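You operate a simulated robot arm through the tools that you are given. There is no shell and no other tool. Be economical: measure what you need, move in short steps, check, and stop when the job is done.

Carry out the task below with a simulated robot arm. There is one attempt and no reset: what you move stays moved.

## Task
Put the red toe piece on the low shelf of the long table. Put the green wheel from the top of the long table in the teal crate. Put the white goggles on the low shelf of the long table. Open the right blue table drawer, take the purple wheel and leave it in the inside of the right blue table drawer and shut the drawer again. Fetch the black pole basket and set it on the low shelf of the long table. Take the roll of yellow paper from the top of the long table and put it on the blue plastic sheet there. Do these in any order. Set down upright: roll of yellow paper.

Only the result counts: the job must be done as asked and must still hold three seconds after the hand-in. Knocking over, shifting, dropping, spilling or breaking anything else fails it. Flat cloth is picked up by pressing the open fingertips on it (5 to 10 N) and closing them slowly along it; thin cloth reads only 2 to 8 mm in the jaws.

## Robot
A 6-joint arm with a fingered hand on a trunk, on a base that drives. Base frame: it is fixed to the floor where the robot stands at the start and does not move with it; the origin is under the middle of the robot, x ahead of it, y to its left, z up; the surface under the hand at the start is at about z = 840. Lengths are in mm, angles in degrees, forces in N, time in s.
With the tool pointing down near the work surface it reaches from about 180 to 880 mm from the robot's upright axis, wherever it stands. Its first joint turns from -166.0 to 166.0 degrees. Places, roughly: black pole basket (6x6x2 cm) [600, 500, 800]; blue plastic sheet (26x12x1 cm) [600, 900, 800]; green wheel (6x6x4 cm) [600, 0, 900]; inside of the right blue table drawer [500, -300, 700]; low shelf of the long table [700, 400, 300]; purple wheel (6x6x4 cm) [500, 400, 900]; red toe piece [750, -250, 750]; right blue table drawer [500, -300, 700]; roll of yellow paper (6x6x6 cm) [700, 400, 900]; teal crate (34x25x15 cm) [-400, 1700, 900]; white goggles (15x6x3 cm) [500, -400, 900]. Payload 5 kg.
The TCP is the grasp point between the finger pads, 36 mm short of the fingertips. In the tool frame z runs along the fingers and y along their closing line. The gripper opens to 120 mm. The gripper's body begins 42 mm behind the TCP. The gripper is a hand of 4 fingers: y runs from the thumb to the fingers, the wrist lies at [-19, -123, -211] in the tool frame, and closing takes about 1.5 s.
Orientation is that of the tool frame in the base frame, as a unit quaternion [w, x, y, z]. With the fingers straight down and the wrist toward the robot, the tool's x, y and z point along [0, 1, 0], [1, 0, 0] and [0, 0, -1] of the base frame.

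## Interface
- The arm moves only by the tool apply_moves. Its argument "series" is a list that holds one entry, the list of rows, each a list of 7 numbers: the turn, a rotation vector about the tool's x, y, z in degrees, then the shift along the tool's x, y, z in m, then the gripper command, from -1 (shut) to 1 (fully open), values between in proportion. In form: [[[ax, ay, az, tx, ty, tz, jaw], ...]]. A call has 1 to 8 rows; each row is the pose to reach, as a shift and turn from the pose commanded when the call began, along the tool's axes at that moment. A row lasts 0.2 s, in which the tool goes at most 50 mm and 8.6 degrees; a call with a longer step from one row to the next is refused whole, and so is a gripper value outside its range. A pose out of reach is approached as far as the arm can. The call stops where the force on the tool passes 40 N (or 10 N more than at its start, if that is more) or the arm is blocked; 0.2 s more then pass. Each finger travels about 45 mm/s and halts on what it meets, pressing with about 26 N; the grip force reading is that of the motor and also rises with nothing between the fingers. The clock runs only during rows and for 0.2 s after the last one: add rows that repeat a pose to give the fingers time. It gives the time, the measured TCP pose, the force on the tool (base axes), the opening and the grip force at its end, in the units of the frame above (readings bear some noise), with the torque about the TCP (base axes, N m) and any sound that the robot's microphone picked up.
- Cameras (640 x 400 px; columns grow to the right, rows downward): "scene" is now at [83.7, 13.4, 1658.8]; the picture's right is [0.21, -0.98, 0.00], its down [-0.91, -0.20, -0.36] and it looks along [0.35, 0.08, -0.93] (base axes); focal length 259 px, centre (320, 200). "wrist" rides on the gripper at [73, -101, -142] in the tool frame; the picture's right is [-0.79, 0.29, -0.54], its down [-0.56, -0.70, 0.44] and it looks along [-0.25, 0.65, 0.71] (tool axes); focal length 280 px, centre (320, 200). There is no depth. A picture from a camera that has moved, and an enlarged one, comes with that camera's place and axes in the base frame and with its lens.
- get_image(camera): a new picture of that camera. The clock stands still meanwhile.
- raise_lower(by): slides the trunk up (or, below 0, down) by that many mm; the arm and the scene camera ride with it, the base frame stays. It gives what a move gives, with no picture.
- roll_base(legs): drives the robot by 1 to 6 legs, each [ahead, turn to the left] in mm and degrees, along the robot's own axes; the way and the turn of a leg run together, so that a leg with both is an arc; at most 1500 mm and 180 degrees a leg. The arm and the cameras ride along, it lands a little off, and it stops where it bumps. It gives what a move gives.
- grasp_type(shape): the hand has 4 fingers and takes this shape, open, in about a second: jaw (thumb against the fingers, like two jaws); tri (thumb and two fingers); tip (a fingertip pinch); poke (one finger out to press); point (the index stretched); flat (the hand flat); cup (the hand cupped); fist (a fist). The gripper value then closes the fingers along that shape, each until it touches; the sizes above hold for jaw. It gives what a move gives, with no picture.
- aim_head(pan, tilt): turns the head with the scene camera to pan (to the left, within 86 degrees either way) and tilt (down, from -29 to 69), counted from straight ahead of the robot. It gives what a move gives.
- inspect(camera, box): a new picture of the part [left, top, right, bottom] of that camera's present view, enlarged. The clock stands still meanwhile.
- hand_in(): hands the job in; it is judged then, once.

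Work in short steps. Places have to be worked out from the pictures, the camera data and where the tool is seen: move nearer, look again, correct. Check each grasp and each placing, and mend what went wrong. You have 207 turns and 184 pictures in all, those below and enlarged ones among them. Open the gripper and draw the arm clear of the work before you hand the job in, unless the task says otherwise; then end with one line.

The tools are called after "Emit:" as name(argument=value, ...) on one line, values as JSON. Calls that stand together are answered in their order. apply_moves: Moves the arm, as the interface text tells. Its arguments: {"type":"object","properties":{"series":{"type":"array","items":{"type":"array","items":{"type":"array","items":{"type":"number"}}}}},"required":["series"]} The other tools are called the same way: raise_lower (by) slides the trunk up or down; grasp_type (shape) gives the hand a shape; roll_base (legs) drives the base; aim_head (pan, tilt) turns the head that bears the scene camera; get_image (camera) takes a picture; inspect (camera, box) takes an enlarged picture of a part of a camera's view; hand_in () hands the job in.

At the start:

```text
t: 0.0
tool_pos: [570.4, 430.6, 1110.5]
tool_rot: [-0.001, 0.707, 0.707, 0.0]
wrist_force: [0.4, 0.2, 0.9]
wrist_torque: [-0.01, -0.02, 0.0]
gripper_width: 119.6
grip_force: 0.1
shape: jaw
trunk travel left (down, up): [-700.0, 140.0]
robot x, y, heading: [-1.4, 4.0, -0.1]
head pan, tilt: [12.1, 68.8]
```

scene: 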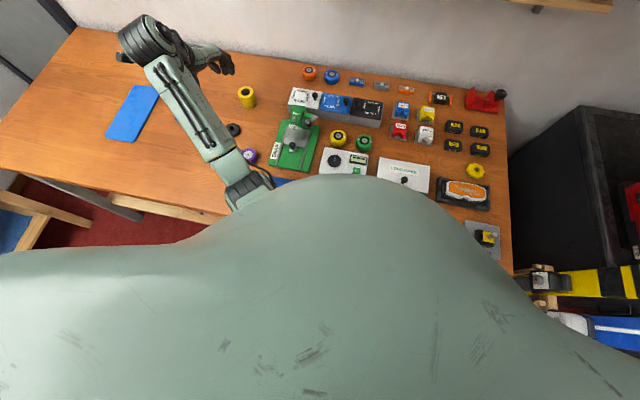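
wrist: 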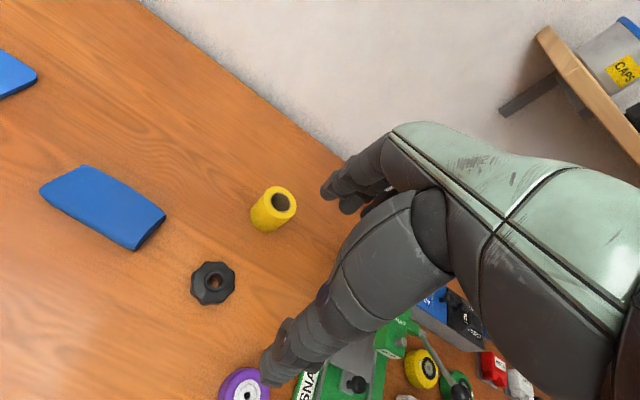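

I'll start by looking more closely at the scene from the head camera.

Emit:
inspect(camera="scene", box=[80, 50, 320, 200])

Emit:
inspect(camera="scene", box=[280, 50, 520, 200])

Emit:
inspect(camera="scene", box=[400, 150, 640, 300])

```text
2.67 times, centred on (200, 125) of scene
camera zoom: at [83.7, 13.4, 1658.8], right [0.21, -0.98, 0.0], down [-0.91, -0.2, -0.36], along [0.35, 0.08, -0.93], focal length 691 px, centre (640, 400)
```

zoom: 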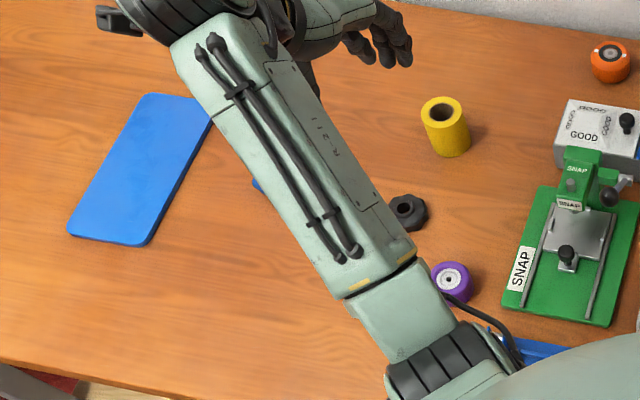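

```text
2.67 times, centred on (400, 125) of scene
camera zoom: at [83.7, 13.4, 1658.8], right [0.21, -0.98, 0.0], down [-0.91, -0.2, -0.36], along [0.35, 0.08, -0.93], focal length 691 px, centre (107, 400)
```

zoom: 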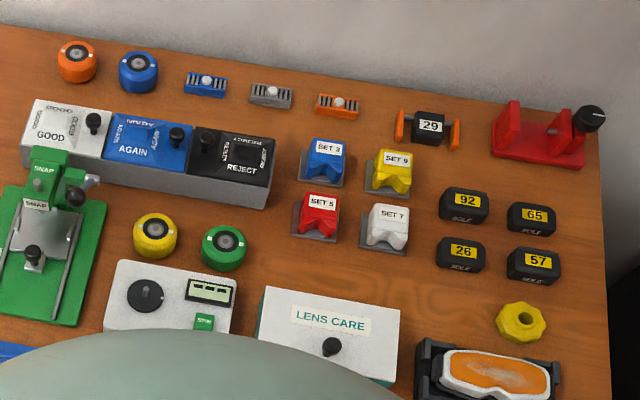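

```text
2.67 times, centred on (520, 225) of scene
camera zoom: at [83.7, 13.4, 1658.8], right [0.21, -0.98, 0.0], down [-0.91, -0.2, -0.36], along [0.35, 0.08, -0.93], focal length 691 px, centre (-213, 133)
```

zoom: 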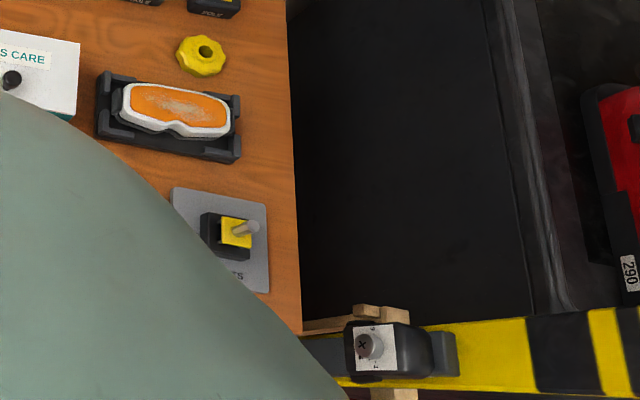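

The red SET 5 block at about (715,-150) best matches "red toe piece". I'll look around for the crate, the shelf and the drawer.

Emit:
aim_head(pan=86, tilt=30)

Emit:
get_image(camera="scene")

Emit:
aim_head(pan=-60, tilt=50)

Emit:
get_image(camera="scene")

```text
t: 1.5
tool_pos: [570.7, 430.6, 1109.1]
tool_rot: [0.0, 0.708, 0.707, 0.0]
wrist_force: [-0.6, 0.6, 0.6]
wrist_torque: [0.0, 0.0, 0.0]
gripper_width: 119.8
grip_force: 0.1
shape: jaw
trunk travel left (down, up): [-700.0, 140.0]
robot x, y, heading: [-2.4, -1.4, -0.1]
head pan, tilt: [85.9, 30.0]
```

```text
178 pictures are left
camera scene: at [35.6, 91.9, 1710.2], right [1.0, -0.07, 0.0], down [-0.04, -0.5, -0.87], along [0.06, 0.86, -0.5], focal length 259 px, centre (320, 200)
```

scene: 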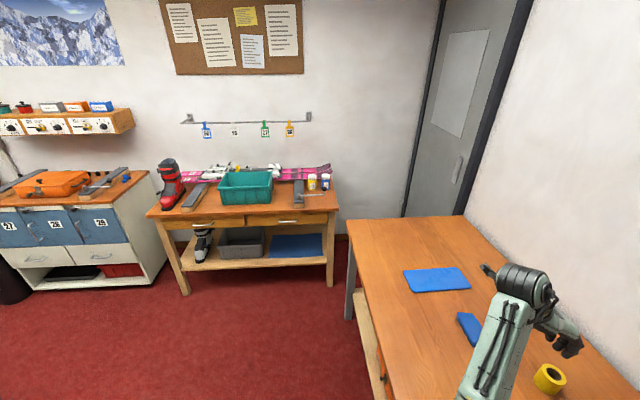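

```text
t: 3.8
tool_pos: [571.3, 431.3, 1109.2]
tool_rot: [0.0, 0.707, 0.707, 0.0]
wrist_force: [-0.3, -0.1, 0.0]
wrist_torque: [-0.03, -0.01, 0.0]
gripper_width: 119.5
grip_force: 0.2
shape: jaw
trunk travel left (down, up): [-700.0, 140.0]
robot x, y, heading: [0.6, -2.8, -0.2]
head pan, tilt: [-60.0, 50.0]
```

```text
177 pictures are left
camera scene: at [67.6, -65.0, 1680.7], right [-0.87, -0.5, 0.0], down [-0.38, 0.66, -0.64], along [0.32, -0.56, -0.77], focal length 259 px, centre (320, 200)
```

scene: 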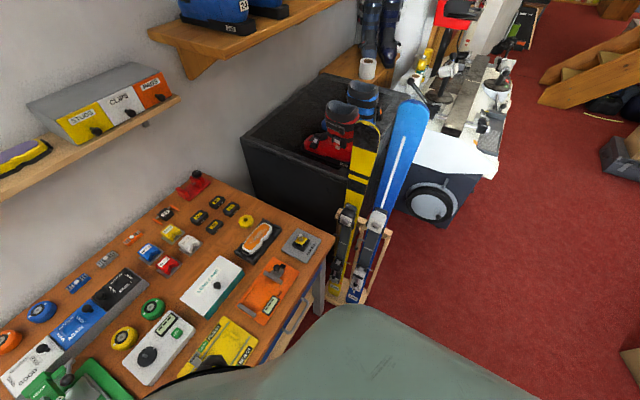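

Crate is on another table at about (-370,1700). I'll back off to see the long table's front, its drawers and low shelf.

Emit:
roll_base(legs=[[-700, 0]])

Emit:
aim_head(pan=0, tilt=45)

Emit:
get_image(camera="scene")

```text
t: 7.9
tool_pos: [-126.0, 430.3, 1110.2]
tool_rot: [0.0, 0.708, 0.707, 0.0]
wrist_force: [-0.9, -0.9, -0.6]
wrist_torque: [-0.02, -0.05, -0.01]
gripper_width: 119.8
grip_force: 0.1
shape: jaw
trunk travel left (down, up): [-700.0, 140.0]
robot x, y, heading: [-699.6, 0.1, -0.1]
head pan, tilt: [-60.0, 50.0]
```

```text
t: 9.2
tool_pos: [-125.4, 429.7, 1110.4]
tool_rot: [0.0, 0.708, 0.707, 0.001]
wrist_force: [0.4, 0.3, 0.0]
wrist_torque: [0.0, 0.0, 0.01]
gripper_width: 119.3
grip_force: 0.0
shape: jaw
trunk travel left (down, up): [-700.0, 140.0]
robot x, y, heading: [-699.3, -0.7, -0.1]
head pan, tilt: [0.0, 45.0]
```

```text
176 pictures are left
camera scene: at [-586.7, 2.0, 1687.6], right [0.0, -1.0, 0.0], down [-0.71, 0.0, -0.71], along [0.71, 0.0, -0.71], focal length 259 px, centre (320, 200)
```

scene: 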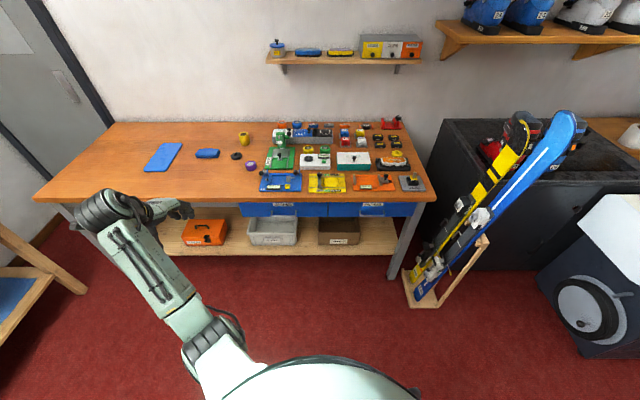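

Emit:
inspect(camera="scene", box=[230, 170, 440, 300])

Emit:
inspect(camera="scene", box=[20, 110, 260, 260])

Emit:
inspect(camera="scene", box=[230, 110, 440, 240])

```text
3.05 times, centred on (335, 235) of scene
camera zoom: at [-586.7, 2.0, 1687.6], right [0.0, -1.0, 0.0], down [-0.71, 0.0, -0.71], along [0.71, 0.0, -0.71], focal length 790 px, centre (274, 93)
```

zoom: 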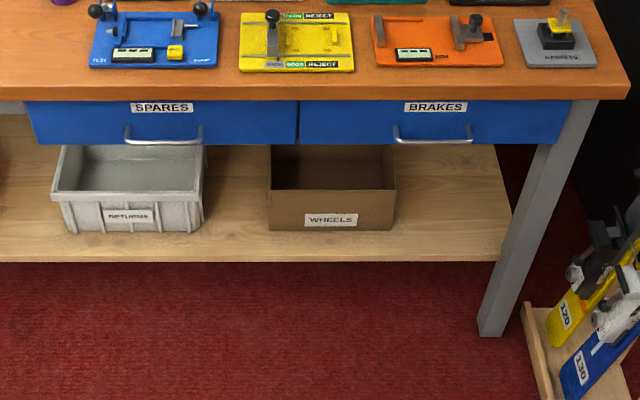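

```text
2.67 times, centred on (140, 185) of scene
camera zoom: at [-586.7, 2.0, 1687.6], right [0.0, -1.0, 0.0], down [-0.71, 0.0, -0.71], along [0.71, 0.0, -0.71], focal length 691 px, centre (800, 240)
```

zoom: 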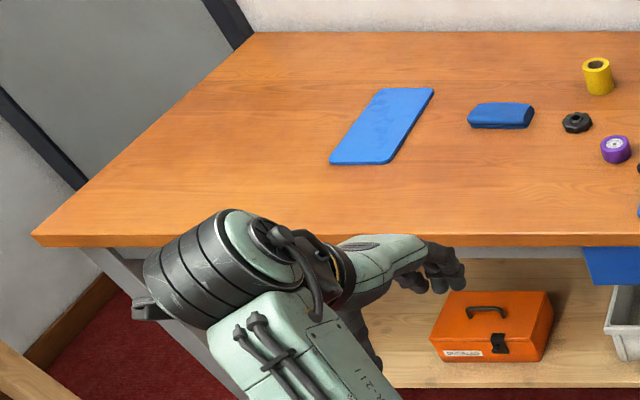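

```text
3.05 times, centred on (335, 175) of scene
camera zoom: at [-586.7, 2.0, 1687.6], right [0.0, -1.0, 0.0], down [-0.71, 0.0, -0.71], along [0.71, 0.0, -0.71], focal length 790 px, centre (274, 276)
```

zoom: 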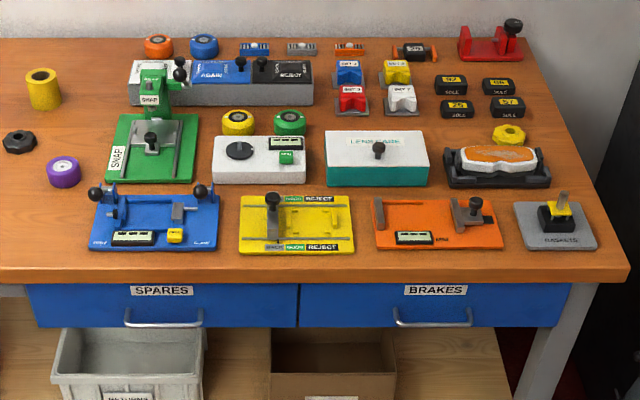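

The layout is clear now. The table's front edge is at x≈285 and the shelf is at z≈300, with free space left of the toolbox and right of the WHEELS box. The right drawer handle is near (260,-253,735). I'll go to y≈450 for the paper roll first.

Emit:
roll_base(legs=[[0, 34.7], [790, 0], [0, -34.7]])

Emit:
aim_head(pan=10, tilt=60)

Emit:
get_image(camera="scene")

Emit:
get_image(camera="wrist")

```text
t: 17.8
tool_pos: [532.5, 873.9, 1111.0]
tool_rot: [-0.001, 0.711, 0.703, 0.001]
wrist_force: [0.9, -1.0, 0.0]
wrist_torque: [0.0, 0.02, 0.04]
gripper_width: 119.7
grip_force: 0.0
shape: jaw
trunk travel left (down, up): [-700.0, 140.0]
robot x, y, heading: [-39.1, 448.7, -0.5]
head pan, tilt: [0.0, 45.0]
```

```text
t: 18.5
tool_pos: [533.7, 874.8, 1110.0]
tool_rot: [0.0, 0.71, 0.704, 0.0]
wrist_force: [-1.1, -0.2, -1.2]
wrist_torque: [0.03, 0.02, 0.0]
gripper_width: 119.6
grip_force: 0.1
shape: jaw
trunk travel left (down, up): [-700.0, 140.0]
robot x, y, heading: [-39.2, 452.2, -0.5]
head pan, tilt: [10.0, 60.0]
```

```text
172 pictures are left
camera scene: at [53.6, 461.1, 1668.2], right [0.16, -0.99, 0.0], down [-0.85, -0.14, -0.5], along [0.49, 0.08, -0.87], focal length 259 px, centre (320, 200)
```

scene: 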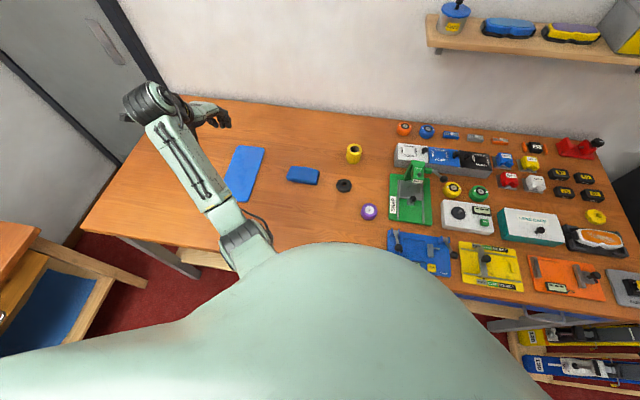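

```text
171 pictures are left
camera wrist: at [432.7, 948.2, 1252.4], right [0.28, -0.79, 0.54], down [-0.71, -0.55, -0.44], along [0.65, -0.26, -0.71], focal length 280 px, centre (320, 200)
```

wrist: 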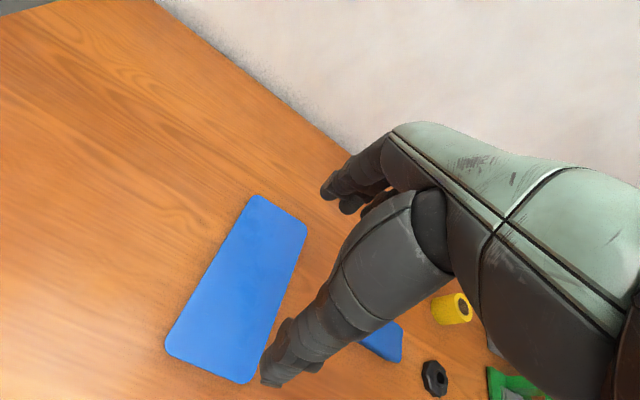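

Emit:
inspect(camera="scene", box=[210, 130, 410, 255])

```text
3.20 times, centred on (310, 192) of scene
camera zoom: at [53.6, 461.1, 1668.2], right [0.16, -0.99, 0.0], down [-0.85, -0.14, -0.5], along [0.49, 0.08, -0.87], focal length 830 px, centre (352, 224)
```

zoom: 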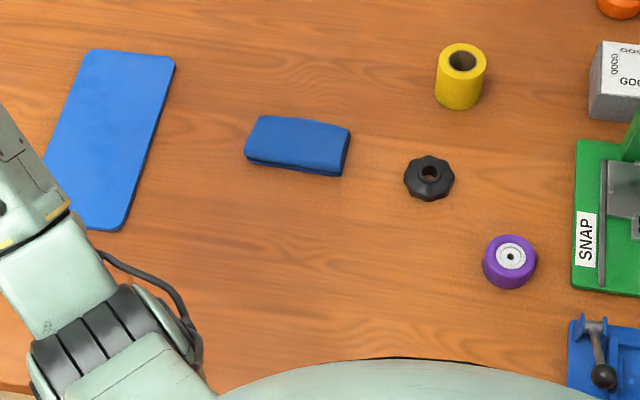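

The roll is at about (738,441), the sheet's centre about (597,851). I move the open hand towards above the roll.

Emit:
apply_moves(series=[[[0, 0, 0, -0.043, 0.021, 0.005, 1], [0, 0, 0, -0.086, 0.042, 0.01, 1], [0, 0, 0, -0.129, 0.063, 0.02, 1], [0, 0, 0, -0.172, 0.084, 0.03, 1], [0, 0, 0, -0.215, 0.105, 0.04, 1], [0, 0, 0, -0.258, 0.126, 0.05, 1], [0, 0, 0, -0.301, 0.147, 0.06, 1], [0, 0, 0, -0.344, 0.168, 0.06, 1]]])

Emit:
apply_moves(series=[[[0, 0, 0, -0.044, 0.02, 0.01, 1], [0, 0, 0, -0.088, 0.04, 0.03, 1], [0, 0, 0, -0.088, 0.04, 0.05, 1], [0, 0, 0, -0.088, 0.04, 0.05, 1]]])

Emit:
get_image(camera="scene")

Emit:
get_image(camera="wrist")

```text
t: 20.3
tool_pos: [698.7, 525.6, 1051.5]
tool_rot: [0.0, 0.71, 0.704, 0.001]
wrist_force: [-0.2, 0.3, 0.0]
wrist_torque: [0.0, 0.01, 0.02]
gripper_width: 119.8
grip_force: 0.0
shape: jaw
trunk travel left (down, up): [-700.0, 140.0]
robot x, y, heading: [-45.3, 450.3, -0.6]
head pan, tilt: [10.0, 60.0]
```

```text
refused: row 2 steps farther than a row can; nothing moved
```

```text
169 pictures are left
camera scene: at [54.5, 458.9, 1668.1], right [0.17, -0.99, 0.0], down [-0.85, -0.14, -0.5], along [0.49, 0.08, -0.87], focal length 259 px, centre (320, 200)
```

scene: 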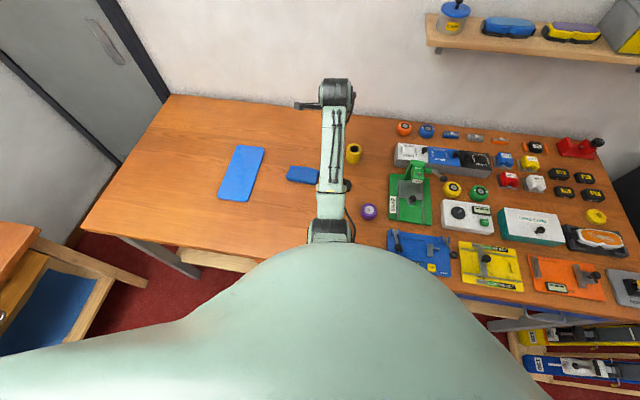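

```text
168 pictures are left
camera wrist: at [598.1, 600.0, 1193.3], right [0.28, -0.79, 0.54], down [-0.71, -0.55, -0.44], along [0.65, -0.26, -0.72], focal length 280 px, centre (320, 200)
```

wrist: 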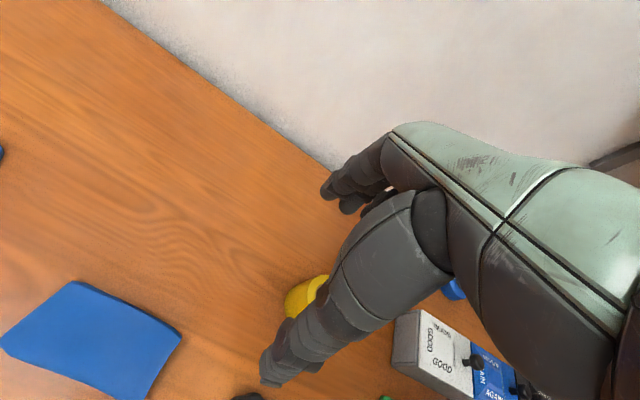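

The second call was refused for its step size; I continue with smaller steps.

Emit:
apply_moves(series=[[[0, 0, 0, -0.042, 0.02, 0.01, 1], [0, 0, 0, -0.084, 0.039, 0.025, 1], [0, 0, 0, -0.084, 0.039, 0.06, 1], [0, 0, 0, -0.084, 0.039, 0.07, 1]]])

Emit:
get_image(camera="wrist")

Emit:
inspect(camera="scene", box=[260, 80, 460, 205])

```text
t: 21.3
tool_pos: [735.8, 444.0, 979.5]
tool_rot: [-0.001, 0.71, 0.704, 0.001]
wrist_force: [0.1, 0.0, -0.2]
wrist_torque: [0.02, 0.0, 0.01]
gripper_width: 119.9
grip_force: 0.1
shape: jaw
trunk travel left (down, up): [-700.0, 140.0]
robot x, y, heading: [-42.6, 446.8, -0.6]
head pan, tilt: [10.0, 60.0]
```

```text
167 pictures are left
camera wrist: at [636.3, 517.4, 1121.8], right [0.28, -0.79, 0.54], down [-0.71, -0.55, -0.44], along [0.65, -0.26, -0.72], focal length 280 px, centre (320, 200)
```

wrist: 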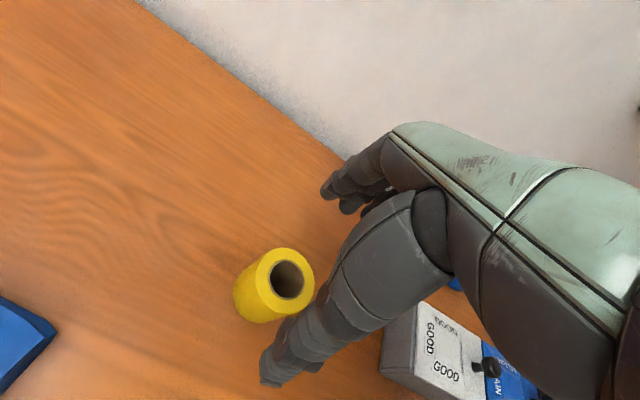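

```text
3.20 times, centred on (360, 142) of scene
camera zoom: at [54.0, 459.7, 1668.2], right [0.17, -0.99, 0.0], down [-0.85, -0.14, -0.5], along [0.49, 0.08, -0.87], focal length 830 px, centre (192, 384)
```

zoom: 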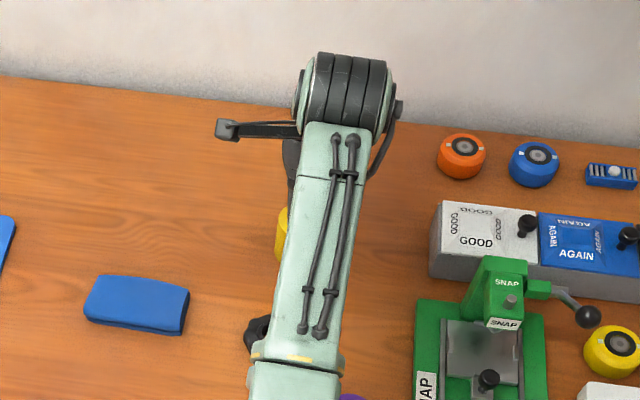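

The roll top shows within ~5 px of where the TCP axis predicts, so the hand is aligned. I descend and close.

Emit:
apply_moves(series=[[[0, 0, 0, -0.003, 0.0, 0.035, 1], [0, 0, 0, -0.003, 0.0, 0.07, 1], [0, 0, 0, -0.003, 0.0, 0.093, 1], [0, 0, 0, -0.003, 0.0, 0.093, 1]]])

Emit:
apply_moves(series=[[[0, 0, 0, 0, 0, 0, 0.5], [0, 0, 0, 0, 0, 0, 0], [0, 0, 0, 0, 0, 0, -0.2], [0, 0, 0, 0, 0, 0, -0.3], [0, 0, 0, 0, 0, 0, -0.4], [0, 0, 0, 0, 0, 0, -0.4]]])

Emit:
get_image(camera="wrist")

```text
t: 22.3
tool_pos: [736.9, 440.6, 886.7]
tool_rot: [0.0, 0.71, 0.704, -0.001]
wrist_force: [0.1, -0.2, -0.2]
wrist_torque: [-0.01, 0.01, -0.02]
gripper_width: 119.6
grip_force: 0.0
shape: jaw
trunk travel left (down, up): [-700.0, 140.0]
robot x, y, heading: [-40.9, 447.4, -0.6]
head pan, tilt: [10.0, 60.0]
```

```text
t: 23.7
tool_pos: [737.3, 441.0, 886.8]
tool_rot: [0.0, 0.71, 0.704, 0.0]
wrist_force: [-0.1, -0.2, 0.6]
wrist_torque: [-0.02, 0.04, -0.01]
gripper_width: 48.8
grip_force: 25.8
shape: jaw
trunk travel left (down, up): [-700.0, 140.0]
robot x, y, heading: [-46.1, 449.6, -0.5]
head pan, tilt: [10.0, 60.0]
```

```text
165 pictures are left
camera wrist: at [636.2, 515.5, 1029.5], right [0.28, -0.79, 0.54], down [-0.71, -0.55, -0.44], along [0.65, -0.26, -0.71], focal length 280 px, centre (320, 200)
```

wrist: 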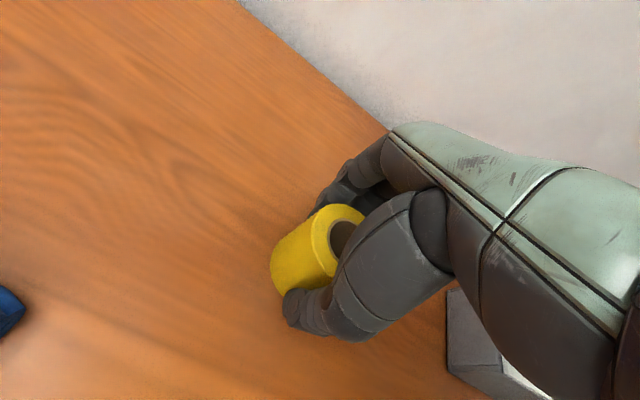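

The roll is held (48.8 mm, 25.8 N). I lift it and carry it to the sheet.

Emit:
apply_moves(series=[[[0, 0, 0, 0, 0, -0.04, -0.4], [0, 0, 0, 0, 0, -0.08, -0.4], [0, 0, 0, 0.04, -0.012, -0.1, -0.4], [0, 0, 0, 0.085, -0.025, -0.1, -0.4], [0, 0, 0, 0.13, -0.038, -0.1, -0.4], [0, 0, 0, 0.175, -0.052, -0.1, -0.4], [0, 0, 0, 0.22, -0.065, -0.1, -0.4], [0, 0, 0, 0.265, -0.078, -0.1, -0.4]]])

Emit:
apply_moves(series=[[[0, 0, 0, 0.045, -0.013, 0, -0.4], [0, 0, 0, 0.09, -0.026, 0, -0.4], [0, 0, 0, 0.135, -0.04, 0, -0.4], [0, 0, 0, 0.144, -0.04, 0.01, -0.4], [0, 0, 0, 0.144, -0.04, 0.01, -0.4]]])

Emit:
get_image(camera="wrist")

Emit:
get_image(camera="scene")

```text
t: 25.5
tool_pos: [660.8, 709.8, 987.9]
tool_rot: [0.0, 0.71, 0.704, -0.001]
wrist_force: [-0.8, 0.6, -1.1]
wrist_torque: [0.0, 0.01, -0.03]
gripper_width: 48.6
grip_force: 26.1
shape: jaw
trunk travel left (down, up): [-700.0, 140.0]
robot x, y, heading: [-39.7, 446.2, -0.3]
head pan, tilt: [10.0, 60.0]
```

```text
t: 26.7
tool_pos: [621.8, 850.3, 977.2]
tool_rot: [0.001, 0.71, 0.704, 0.0]
wrist_force: [-0.1, -0.3, -0.1]
wrist_torque: [0.02, -0.02, 0.0]
gripper_width: 49.0
grip_force: 26.2
shape: jaw
trunk travel left (down, up): [-700.0, 140.0]
robot x, y, heading: [-37.9, 450.6, -0.4]
head pan, tilt: [10.0, 60.0]
```

```text
164 pictures are left
camera wrist: at [520.6, 925.5, 1119.1], right [0.28, -0.79, 0.54], down [-0.71, -0.55, -0.44], along [0.65, -0.26, -0.71], focal length 280 px, centre (320, 200)
```

wrist: 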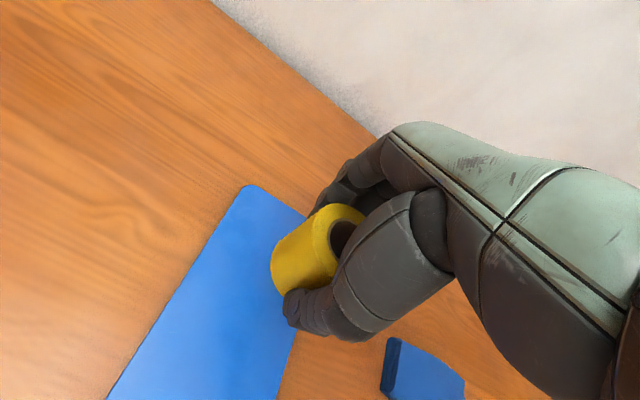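

```text
163 pictures are left
camera scene: at [53.5, 460.7, 1668.2], right [0.16, -0.99, 0.0], down [-0.85, -0.14, -0.5], along [0.49, 0.08, -0.87], focal length 259 px, centre (320, 200)
```

scene: 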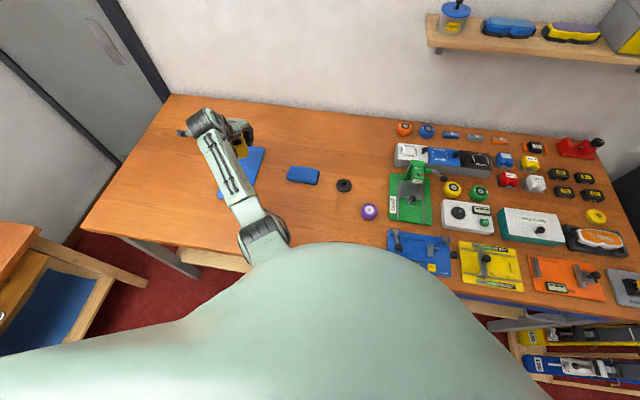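

The roll is over the sheet. I lower it to near contact, then slowly to touch.

Emit:
apply_moves(series=[[[0, 0, 0, 0, 0, 0.035, -0.4], [0, 0, 0, 0, 0, 0.065, -0.4], [0, 0, 0, 0, 0, 0.075, -0.4], [0, 0, 0, 0, 0, 0.078, -0.4], [0, 0, 0, 0, 0, 0.081, -0.4]]])

Emit:
get_image(camera="wrist")

```text
t: 27.9
tool_pos: [622.6, 852.1, 896.8]
tool_rot: [0.0, 0.71, 0.704, 0.0]
wrist_force: [0.7, 0.8, -0.2]
wrist_torque: [0.02, 0.0, 0.01]
gripper_width: 49.1
grip_force: 26.0
shape: jaw
trunk travel left (down, up): [-700.0, 140.0]
robot x, y, heading: [-41.5, 447.3, -0.5]
head pan, tilt: [10.0, 60.0]
```

```text
162 pictures are left
camera wrist: at [521.4, 925.4, 1038.5], right [0.28, -0.79, 0.54], down [-0.71, -0.55, -0.44], along [0.65, -0.26, -0.71], focal length 280 px, centre (320, 200)
```

wrist: 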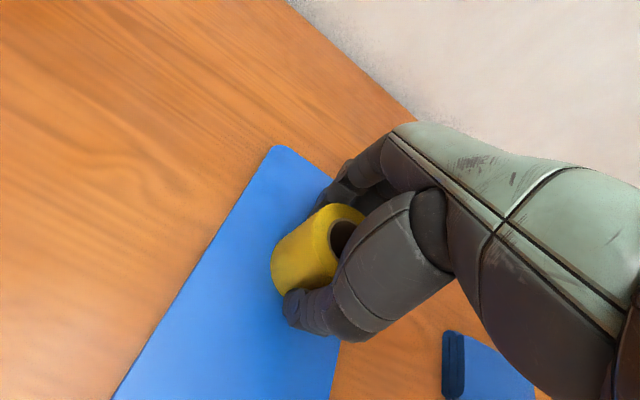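

No contact yet; I lower millimetre by millimetre.

Emit:
apply_moves(series=[[[0, 0, 0, 0, 0, 0.002, -0.4], [0, 0, 0, 0, 0, 0.004, -0.4], [0, 0, 0, 0, 0, 0.006, -0.4]]])

```text
t: 28.7
tool_pos: [622.5, 850.7, 895.4]
tool_rot: [0.002, 0.71, 0.704, 0.003]
wrist_force: [-0.5, -0.3, 19.3]
wrist_torque: [-0.03, 0.0, 0.01]
gripper_width: 49.9
grip_force: 25.9
shape: jaw
trunk travel left (down, up): [-700.0, 140.0]
robot x, y, heading: [-44.0, 447.1, -0.3]
head pan, tilt: [10.0, 60.0]
```

Contact (19 N). I relieve it slightly, then open and rise.

Emit:
apply_moves(series=[[[0, 0, 0, 0, 0, -0.004, -0.4], [0, 0, 0, 0, 0, -0.004, -0.1], [0, 0, 0, 0, 0, -0.004, 0.3], [0, 0, 0, 0, 0, -0.004, 0.7], [0, 0, 0, 0, 0, -0.004, 1], [0, 0, 0, 0, 0, -0.004, 1], [0, 0, 0, 0, 0, -0.004, 1]]])

Emit:
apply_moves(series=[[[0, 0, 0, 0, 0, -0.04, 1], [0, 0, 0, 0, 0, -0.08, 1], [0, 0, 0, 0, 0, -0.12, 1], [0, 0, 0, 0, 0, -0.12, 1]]])

Emit:
get_image(camera="wrist")

```text
t: 30.3
tool_pos: [622.4, 851.7, 895.3]
tool_rot: [0.0, 0.71, 0.704, 0.0]
wrist_force: [0.0, 0.6, 0.6]
wrist_torque: [-0.01, 0.04, 0.0]
gripper_width: 119.4
grip_force: 0.1
shape: jaw
trunk travel left (down, up): [-700.0, 140.0]
robot x, y, heading: [-44.1, 449.3, -0.6]
head pan, tilt: [10.0, 60.0]
```

```text
t: 31.3
tool_pos: [622.1, 851.4, 1015.1]
tool_rot: [0.0, 0.71, 0.704, 0.0]
wrist_force: [0.4, 0.0, 0.7]
wrist_torque: [0.01, 0.03, 0.01]
gripper_width: 119.6
grip_force: 0.0
shape: jaw
trunk travel left (down, up): [-700.0, 140.0]
robot x, y, heading: [-40.2, 450.1, -0.5]
head pan, tilt: [10.0, 60.0]
```

```text
161 pictures are left
camera wrist: at [521.6, 925.7, 1157.0], right [0.28, -0.79, 0.54], down [-0.71, -0.55, -0.44], along [0.65, -0.26, -0.71], focal length 280 px, centre (320, 200)
```

wrist: 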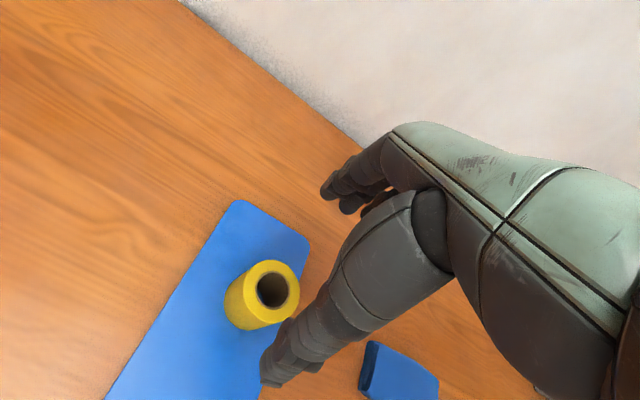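

The roll stands upright on the sheet. Next the black ring (basket) at about (592,459).

Emit:
apply_moves(series=[[[0, 0, 0, -0.048, -0.003, 0, 1], [0, 0, 0, -0.096, -0.007, 0, 1], [0, 0, 0, -0.144, -0.011, 0, 1], [0, 0, 0, -0.192, -0.015, 0, 1], [0, 0, 0, -0.24, -0.018, 0, 1], [0, 0, 0, -0.288, -0.022, 0, 1], [0, 0, 0, -0.336, -0.025, 0, 1], [0, 0, 0, -0.38, -0.027, 0.015, 1]]])

Emit:
apply_moves(series=[[[0, 0, 0, -0.012, 0, 0.03, 1], [0, 0, 0, -0.012, 0, 0.055, 1], [0, 0, 0, -0.012, 0, 0.055, 1]]])

Emit:
get_image(camera="wrist")

```text
t: 33.1
tool_pos: [591.7, 470.9, 999.1]
tool_rot: [-0.001, 0.711, 0.704, 0.001]
wrist_force: [0.1, -0.4, -0.3]
wrist_torque: [-0.01, -0.01, 0.02]
gripper_width: 119.9
grip_force: 0.1
shape: jaw
trunk travel left (down, up): [-700.0, 140.0]
robot x, y, heading: [-38.7, 451.6, -0.5]
head pan, tilt: [10.0, 60.0]
```

```text
t: 33.9
tool_pos: [591.4, 460.1, 944.1]
tool_rot: [-0.001, 0.71, 0.704, 0.0]
wrist_force: [0.0, -0.1, -0.7]
wrist_torque: [-0.01, -0.01, 0.0]
gripper_width: 119.7
grip_force: 0.2
shape: jaw
trunk travel left (down, up): [-700.0, 140.0]
robot x, y, heading: [-39.7, 448.2, -0.3]
head pan, tilt: [10.0, 60.0]
```

```text
160 pictures are left
camera wrist: at [490.9, 534.2, 1086.5], right [0.28, -0.79, 0.54], down [-0.71, -0.55, -0.44], along [0.65, -0.26, -0.71], focal length 280 px, centre (320, 200)
```

wrist: 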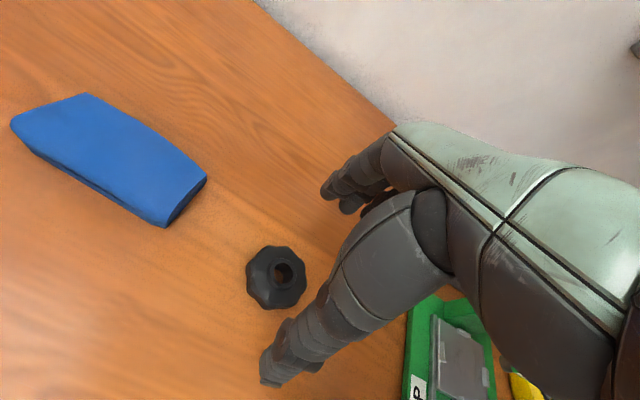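

Ring about 5 mm off in the far direction; I correct, descend and close.

Emit:
apply_moves(series=[[[0, 0, 0, 0.001, 0.005, 0.035, 1], [0, 0, 0, 0.001, 0.005, 0.058, 1], [0, 0, 0, 0.001, 0.005, 0.064, 1], [0, 0, 0, 0.001, 0.005, 0.066, 1], [0, 0, 0, 0.001, 0.005, 0.066, 1]]])

Emit:
apply_moves(series=[[[0, 0, 0, 0, 0, 0, 0.5], [0, 0, 0, 0, 0, 0, 0], [0, 0, 0, 0, 0, 0, -0.3], [0, 0, 0, 0, 0, 0, -0.5], [0, 0, 0, 0, 0, 0, -0.5], [0, 0, 0, 0, 0, 0, -0.5], [0, 0, 0, 0, 0, 0, -0.5]]])

Emit:
get_image(camera="wrist")

```text
t: 35.1
tool_pos: [595.6, 460.3, 878.8]
tool_rot: [0.0, 0.71, 0.705, 0.0]
wrist_force: [0.2, -0.4, 0.9]
wrist_torque: [0.01, 0.02, 0.0]
gripper_width: 119.6
grip_force: 0.1
shape: jaw
trunk travel left (down, up): [-700.0, 140.0]
robot x, y, heading: [-42.1, 451.4, -0.6]
head pan, tilt: [10.0, 60.0]
```

```text
t: 36.7
tool_pos: [596.2, 459.4, 878.2]
tool_rot: [0.0, 0.711, 0.704, 0.0]
wrist_force: [-0.6, 0.0, -0.4]
wrist_torque: [0.01, 0.02, 0.01]
gripper_width: 51.4
grip_force: 26.0
shape: jaw
trunk travel left (down, up): [-700.0, 140.0]
robot x, y, heading: [-39.3, 449.5, -0.4]
head pan, tilt: [10.0, 60.0]
```

```text
159 pictures are left
camera wrist: at [495.7, 534.5, 1020.3], right [0.28, -0.79, 0.54], down [-0.71, -0.55, -0.44], along [0.65, -0.26, -0.71], focal length 280 px, centre (320, 200)
```

wrist: 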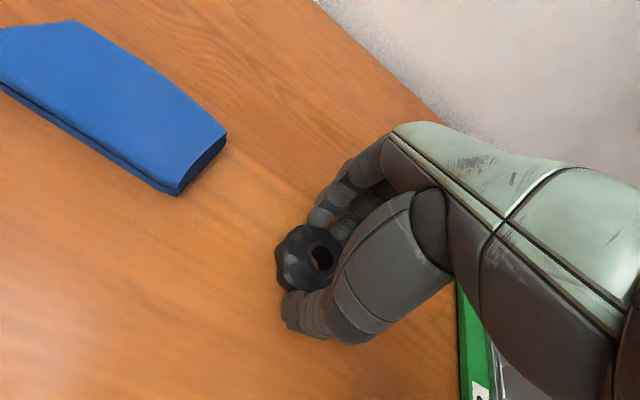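

Ring gripped (51 mm). I lift it well up, then drive round to the free left part of the shelf (y≈1080).

Emit:
apply_moves(series=[[[0, 0, 0, 0, 0, -0.045, -0.5], [0, 0, 0, 0, 0, -0.09, -0.5], [0, 0, 0, 0, 0, -0.135, -0.5], [0, 0, 0, 0, 0, -0.18, -0.5], [0, 0, 0, 0, 0, -0.22, -0.5]]])

Emit:
roll_base(legs=[[-600, 0], [0, 45], [880, 0], [0, -45], [-640, 0]])

Emit:
aim_head(pan=0, tilt=45)

Emit:
get_image(camera="scene")

```text
t: 37.9
tool_pos: [595.9, 460.4, 1098.6]
tool_rot: [-0.001, 0.71, 0.704, 0.0]
wrist_force: [-0.2, 0.2, 0.2]
wrist_torque: [0.0, 0.04, -0.01]
gripper_width: 51.4
grip_force: 26.5
shape: jaw
trunk travel left (down, up): [-700.0, 140.0]
robot x, y, heading: [-40.4, 449.3, -0.9]
head pan, tilt: [10.0, 60.0]
```

```text
t: 54.6
tool_pos: [-16.9, 1081.6, 1098.6]
tool_rot: [0.0, 0.716, 0.698, 0.0]
wrist_force: [-0.5, -0.7, -0.4]
wrist_torque: [0.03, -0.03, -0.01]
gripper_width: 51.0
grip_force: 26.3
shape: jaw
trunk travel left (down, up): [-700.0, 140.0]
robot x, y, heading: [-654.0, 1086.0, -1.5]
head pan, tilt: [10.0, 60.0]
```

```text
t: 55.4
tool_pos: [-16.6, 1081.8, 1098.1]
tool_rot: [0.0, 0.716, 0.698, 0.0]
wrist_force: [0.8, 0.0, -0.6]
wrist_torque: [-0.01, 0.01, -0.01]
gripper_width: 51.4
grip_force: 25.9
shape: jaw
trunk travel left (down, up): [-700.0, 140.0]
robot x, y, heading: [-657.1, 1078.2, -1.6]
head pan, tilt: [0.0, 45.0]
```

```text
158 pictures are left
camera scene: at [-545.3, 1080.1, 1687.6], right [-0.03, -1.0, 0.0], down [-0.71, 0.02, -0.71], along [0.71, -0.02, -0.71], focal length 259 px, centre (320, 200)
```

scene: 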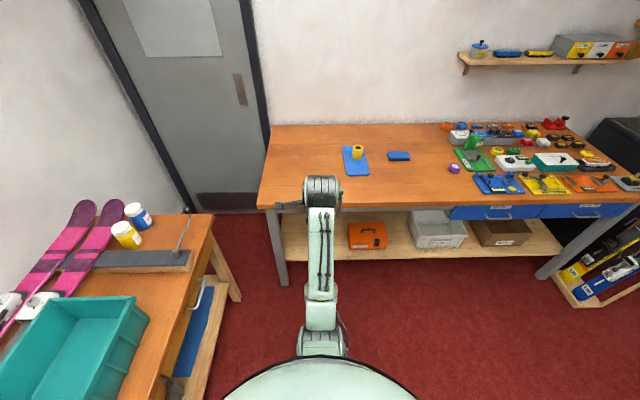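

The left shelf bay (y≈880 to 1270) is free. I lower the trunk so the hand can enter under the table.

Emit:
raise_lower(by=-690)

Emit:
aim_head(pan=0, tilt=25)

Emit:
get_image(camera="scene")

Emit:
get_image(camera="wrist")

```text
refused: -690 is not a number from -400 to 400
```

```text
t: 56.2
tool_pos: [-17.1, 1081.9, 1098.3]
tool_rot: [0.001, 0.716, 0.698, 0.0]
wrist_force: [0.0, -0.5, 0.5]
wrist_torque: [-0.01, 0.0, -0.03]
gripper_width: 50.9
grip_force: 25.9
shape: jaw
trunk travel left (down, up): [-700.0, 140.0]
robot x, y, heading: [-655.6, 1082.5, -1.3]
head pan, tilt: [0.0, 25.0]
```

```text
157 pictures are left
camera scene: at [-534.4, 1079.7, 1718.1], right [-0.03, -1.0, 0.0], down [-0.42, 0.01, -0.91], along [0.91, -0.02, -0.42], focal length 259 px, centre (320, 200)
```

scene: 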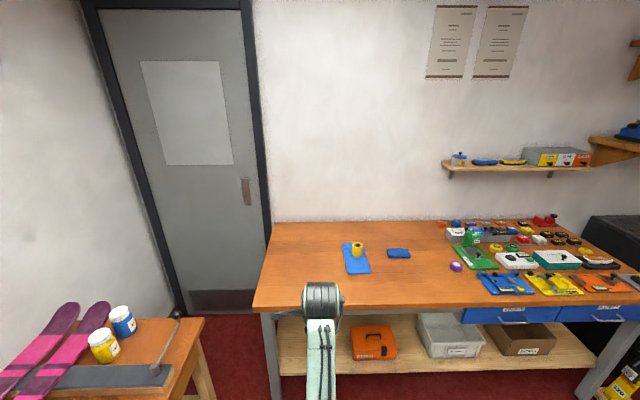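

```text
156 pictures are left
camera wrist: at [-116.5, 1157.3, 1241.0], right [0.27, -0.8, 0.54], down [-0.71, -0.54, -0.44], along [0.65, -0.27, -0.71], focal length 280 px, centre (320, 200)
```

wrist: 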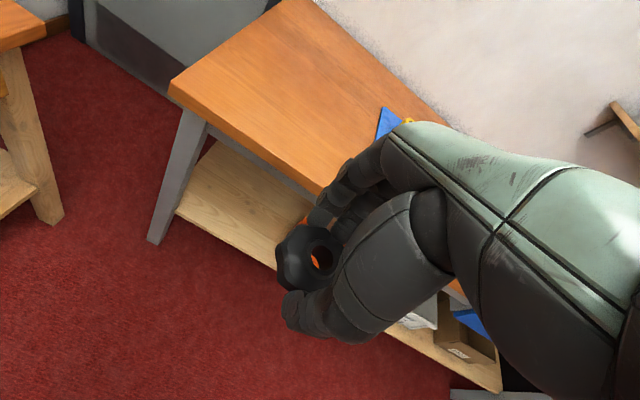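

Emit:
raise_lower(by=-345)

Emit:
raise_lower(by=-345)

Emit:
get_image(camera="scene")

Emit:
get_image(camera="wrist")

```text
t: 59.6
tool_pos: [-18.0, 1081.5, 752.4]
tool_rot: [0.0, 0.717, 0.697, 0.0]
wrist_force: [-0.7, 0.6, 0.4]
wrist_torque: [-0.01, 0.02, 0.0]
gripper_width: 51.0
grip_force: 25.9
shape: jaw
trunk travel left (down, up): [-355.0, 485.0]
robot x, y, heading: [-651.4, 1084.3, -1.0]
head pan, tilt: [0.0, 25.0]
```

```text
t: 63.0
tool_pos: [-17.6, 1081.8, 408.2]
tool_rot: [0.0, 0.716, 0.698, 0.0]
wrist_force: [-0.6, -0.2, 0.0]
wrist_torque: [-0.01, -0.01, -0.02]
gripper_width: 51.1
grip_force: 26.0
shape: jaw
trunk travel left (down, up): [-10.0, 830.0]
robot x, y, heading: [-658.5, 1083.2, -1.5]
head pan, tilt: [0.0, 25.0]
```

```text
155 pictures are left
camera scene: at [-534.4, 1079.7, 1028.3], right [-0.03, -1.0, 0.0], down [-0.42, 0.01, -0.91], along [0.91, -0.02, -0.42], focal length 259 px, centre (320, 200)
```

scene: 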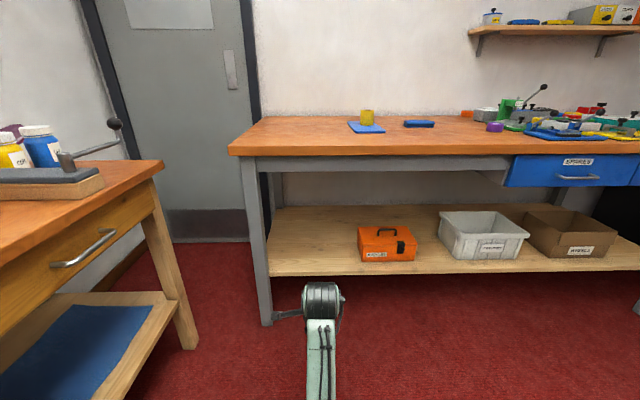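

```text
154 pictures are left
camera wrist: at [-116.6, 1157.3, 551.0], right [0.27, -0.8, 0.54], down [-0.71, -0.54, -0.44], along [0.65, -0.27, -0.71], focal length 280 px, centre (320, 200)
```

wrist: 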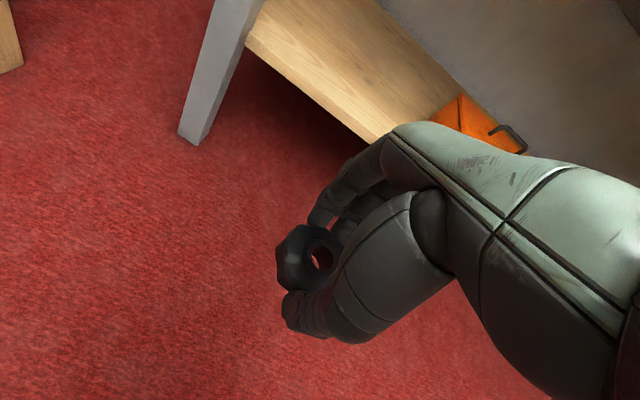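

The shelf top triangulates to z≈315, and the wrist top (~667) fits under the apron (757). I drive forward 490 so the ring is over the shelf.

Emit:
roll_base(legs=[[300, 0]])

Emit:
get_image(camera="scene")

Emit:
get_image(camera="wrist")

```text
t: 65.2
tool_pos: [282.3, 1075.8, 409.0]
tool_rot: [0.0, 0.716, 0.698, 0.0]
wrist_force: [0.9, -0.3, -0.1]
wrist_torque: [-0.01, -0.01, -0.02]
gripper_width: 51.2
grip_force: 25.9
shape: jaw
trunk travel left (down, up): [-10.0, 830.0]
robot x, y, heading: [-357.6, 1071.5, -1.3]
head pan, tilt: [0.0, 25.0]
```

```text
153 pictures are left
camera scene: at [-235.5, 1072.4, 1028.2], right [-0.02, -1.0, 0.0], down [-0.42, 0.01, -0.91], along [0.91, -0.02, -0.42], focal length 259 px, centre (320, 200)
```

scene: 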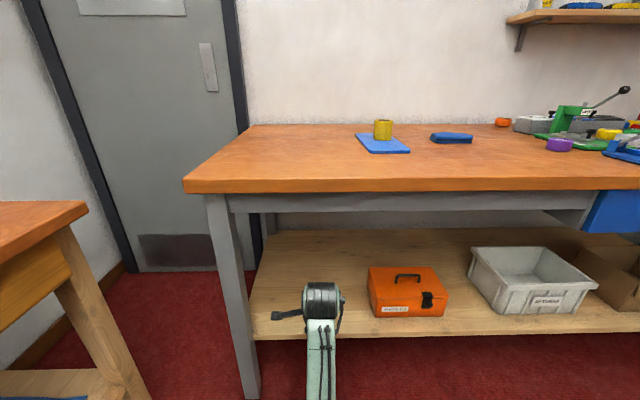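

```text
152 pictures are left
camera wrist: at [182.2, 1150.9, 551.0], right [0.27, -0.8, 0.54], down [-0.71, -0.54, -0.44], along [0.65, -0.27, -0.71], focal length 280 px, centre (320, 200)
```

wrist: 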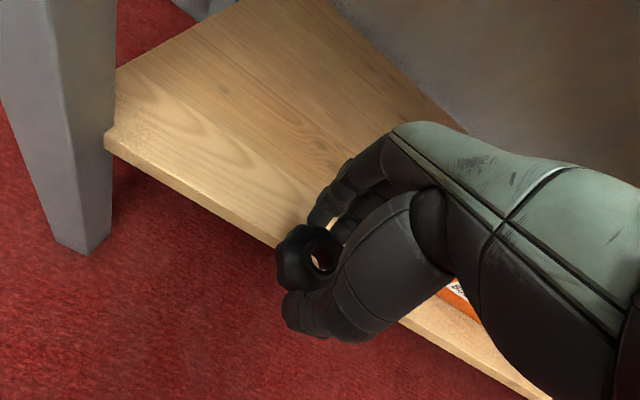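

Emit:
roll_base(legs=[[200, 0]])

Emit:
apply_moves(series=[[[0, 0, 0, 0, 0, 0.02, -0.5], [0, 0, 0, 0, 0, 0.035, -0.5], [0, 0, 0, 0, 0, 0.035, -0.5]]])

Emit:
get_image(camera="wrist")

Emit:
get_image(camera="scene")

```text
t: 66.9
tool_pos: [483.1, 1070.7, 408.9]
tool_rot: [0.0, 0.716, 0.698, 0.0]
wrist_force: [0.1, -0.8, -0.4]
wrist_torque: [0.0, 0.02, 0.03]
gripper_width: 51.2
grip_force: 26.0
shape: jaw
trunk travel left (down, up): [-10.0, 830.0]
robot x, y, heading: [-152.4, 1068.8, -1.4]
head pan, tilt: [0.0, 25.0]
```

```text
t: 67.7
tool_pos: [484.1, 1070.7, 372.5]
tool_rot: [0.0, 0.716, 0.698, -0.001]
wrist_force: [-0.2, 0.3, -0.6]
wrist_torque: [0.0, 0.02, 0.01]
gripper_width: 51.3
grip_force: 26.0
shape: jaw
trunk travel left (down, up): [-10.0, 830.0]
robot x, y, heading: [-155.9, 1072.6, -1.3]
head pan, tilt: [0.0, 25.0]
```

```text
151 pictures are left
camera wrist: at [383.5, 1145.8, 515.5], right [0.27, -0.8, 0.54], down [-0.71, -0.54, -0.44], along [0.65, -0.27, -0.71], focal length 280 px, centre (320, 200)
```

wrist: 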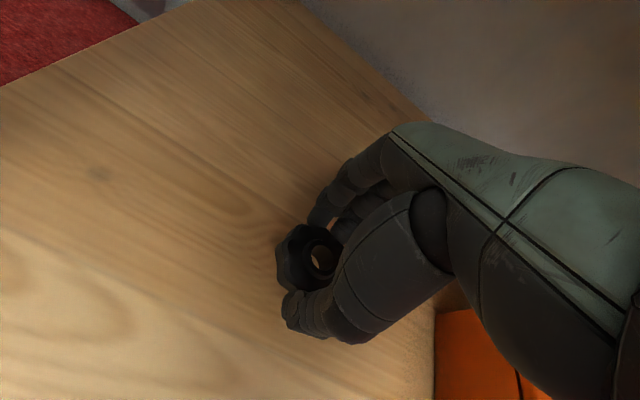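

```text
150 pictures are left
camera scene: at [-34.2, 1067.4, 1028.2], right [-0.03, -1.0, 0.0], down [-0.42, 0.01, -0.91], along [0.91, -0.02, -0.42], focal length 259 px, centre (320, 200)
```

scene: 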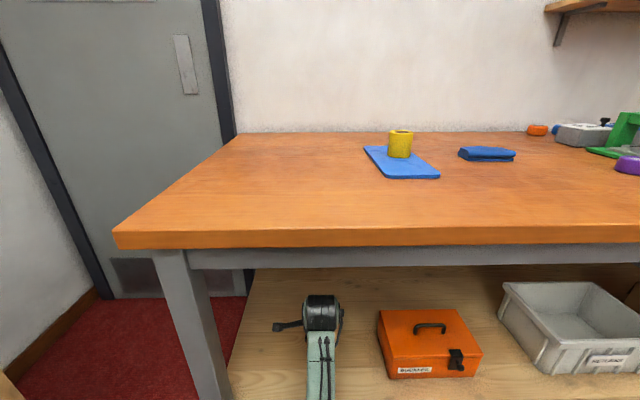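

Over the shelf with clearance. I lower in small steps until contact.

Emit:
apply_moves(series=[[[0, 0, 0, 0, 0, 0.008, -0.5], [0, 0, 0, 0, 0, 0.013, -0.5], [0, 0, 0, 0, 0, 0.017, -0.5], [0, 0, 0, 0, 0, 0.02, -0.5], [0, 0, 0, 0, 0, 0.023, -0.5], [0, 0, 0, 0, 0, 0.026, -0.5], [0, 0, 0, 0, 0, 0.029, -0.5], [0, 0, 0, 0, 0, 0.031, -0.5]]])

```text
t: 69.5
tool_pos: [483.2, 1070.6, 342.9]
tool_rot: [0.0, 0.716, 0.698, 0.0]
wrist_force: [0.7, -0.6, -0.6]
wrist_torque: [-0.02, -0.03, 0.04]
gripper_width: 51.2
grip_force: 26.2
shape: jaw
trunk travel left (down, up): [-10.0, 830.0]
robot x, y, heading: [-157.4, 1066.7, -1.4]
head pan, tilt: [0.0, 25.0]
```

Emit:
apply_moves(series=[[[0, 0, 0, 0, 0, 0.003, -0.5], [0, 0, 0, 0, 0, 0.006, -0.5], [0, 0, 0, 0, 0, 0.009, -0.5], [0, 0, 0, 0, 0, 0.012, -0.5], [0, 0, 0, 0, 0, 0.015, -0.5], [0, 0, 0, 0, 0, 0.018, -0.5], [0, 0, 0, 0, 0, 0.021, -0.5], [0, 0, 0, 0, 0, 0.024, -0.5]]])

Emit:
get_image(camera="wrist")

```text
t: 71.3
tool_pos: [484.3, 1070.6, 322.1]
tool_rot: [0.002, 0.716, 0.698, 0.002]
wrist_force: [-4.3, 0.1, 22.5]
wrist_torque: [0.06, 0.9, 0.02]
gripper_width: 51.1
grip_force: 25.6
shape: jaw
trunk travel left (down, up): [-10.0, 830.0]
robot x, y, heading: [-157.4, 1070.8, -1.4]
head pan, tilt: [0.0, 25.0]
```

```text
149 pictures are left
camera wrist: at [382.9, 1145.3, 463.9], right [0.26, -0.8, 0.54], down [-0.71, -0.54, -0.45], along [0.65, -0.27, -0.71], focal length 280 px, centre (320, 200)
```

wrist: 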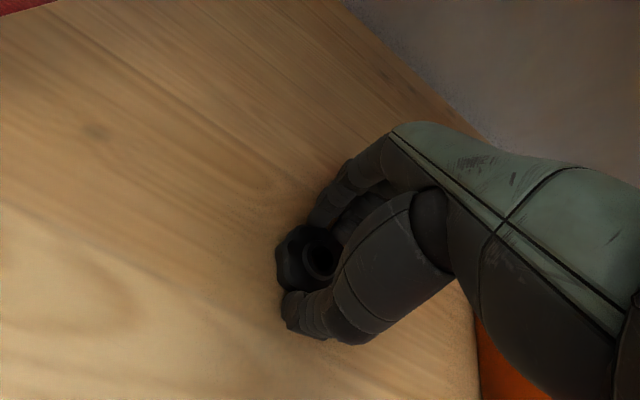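

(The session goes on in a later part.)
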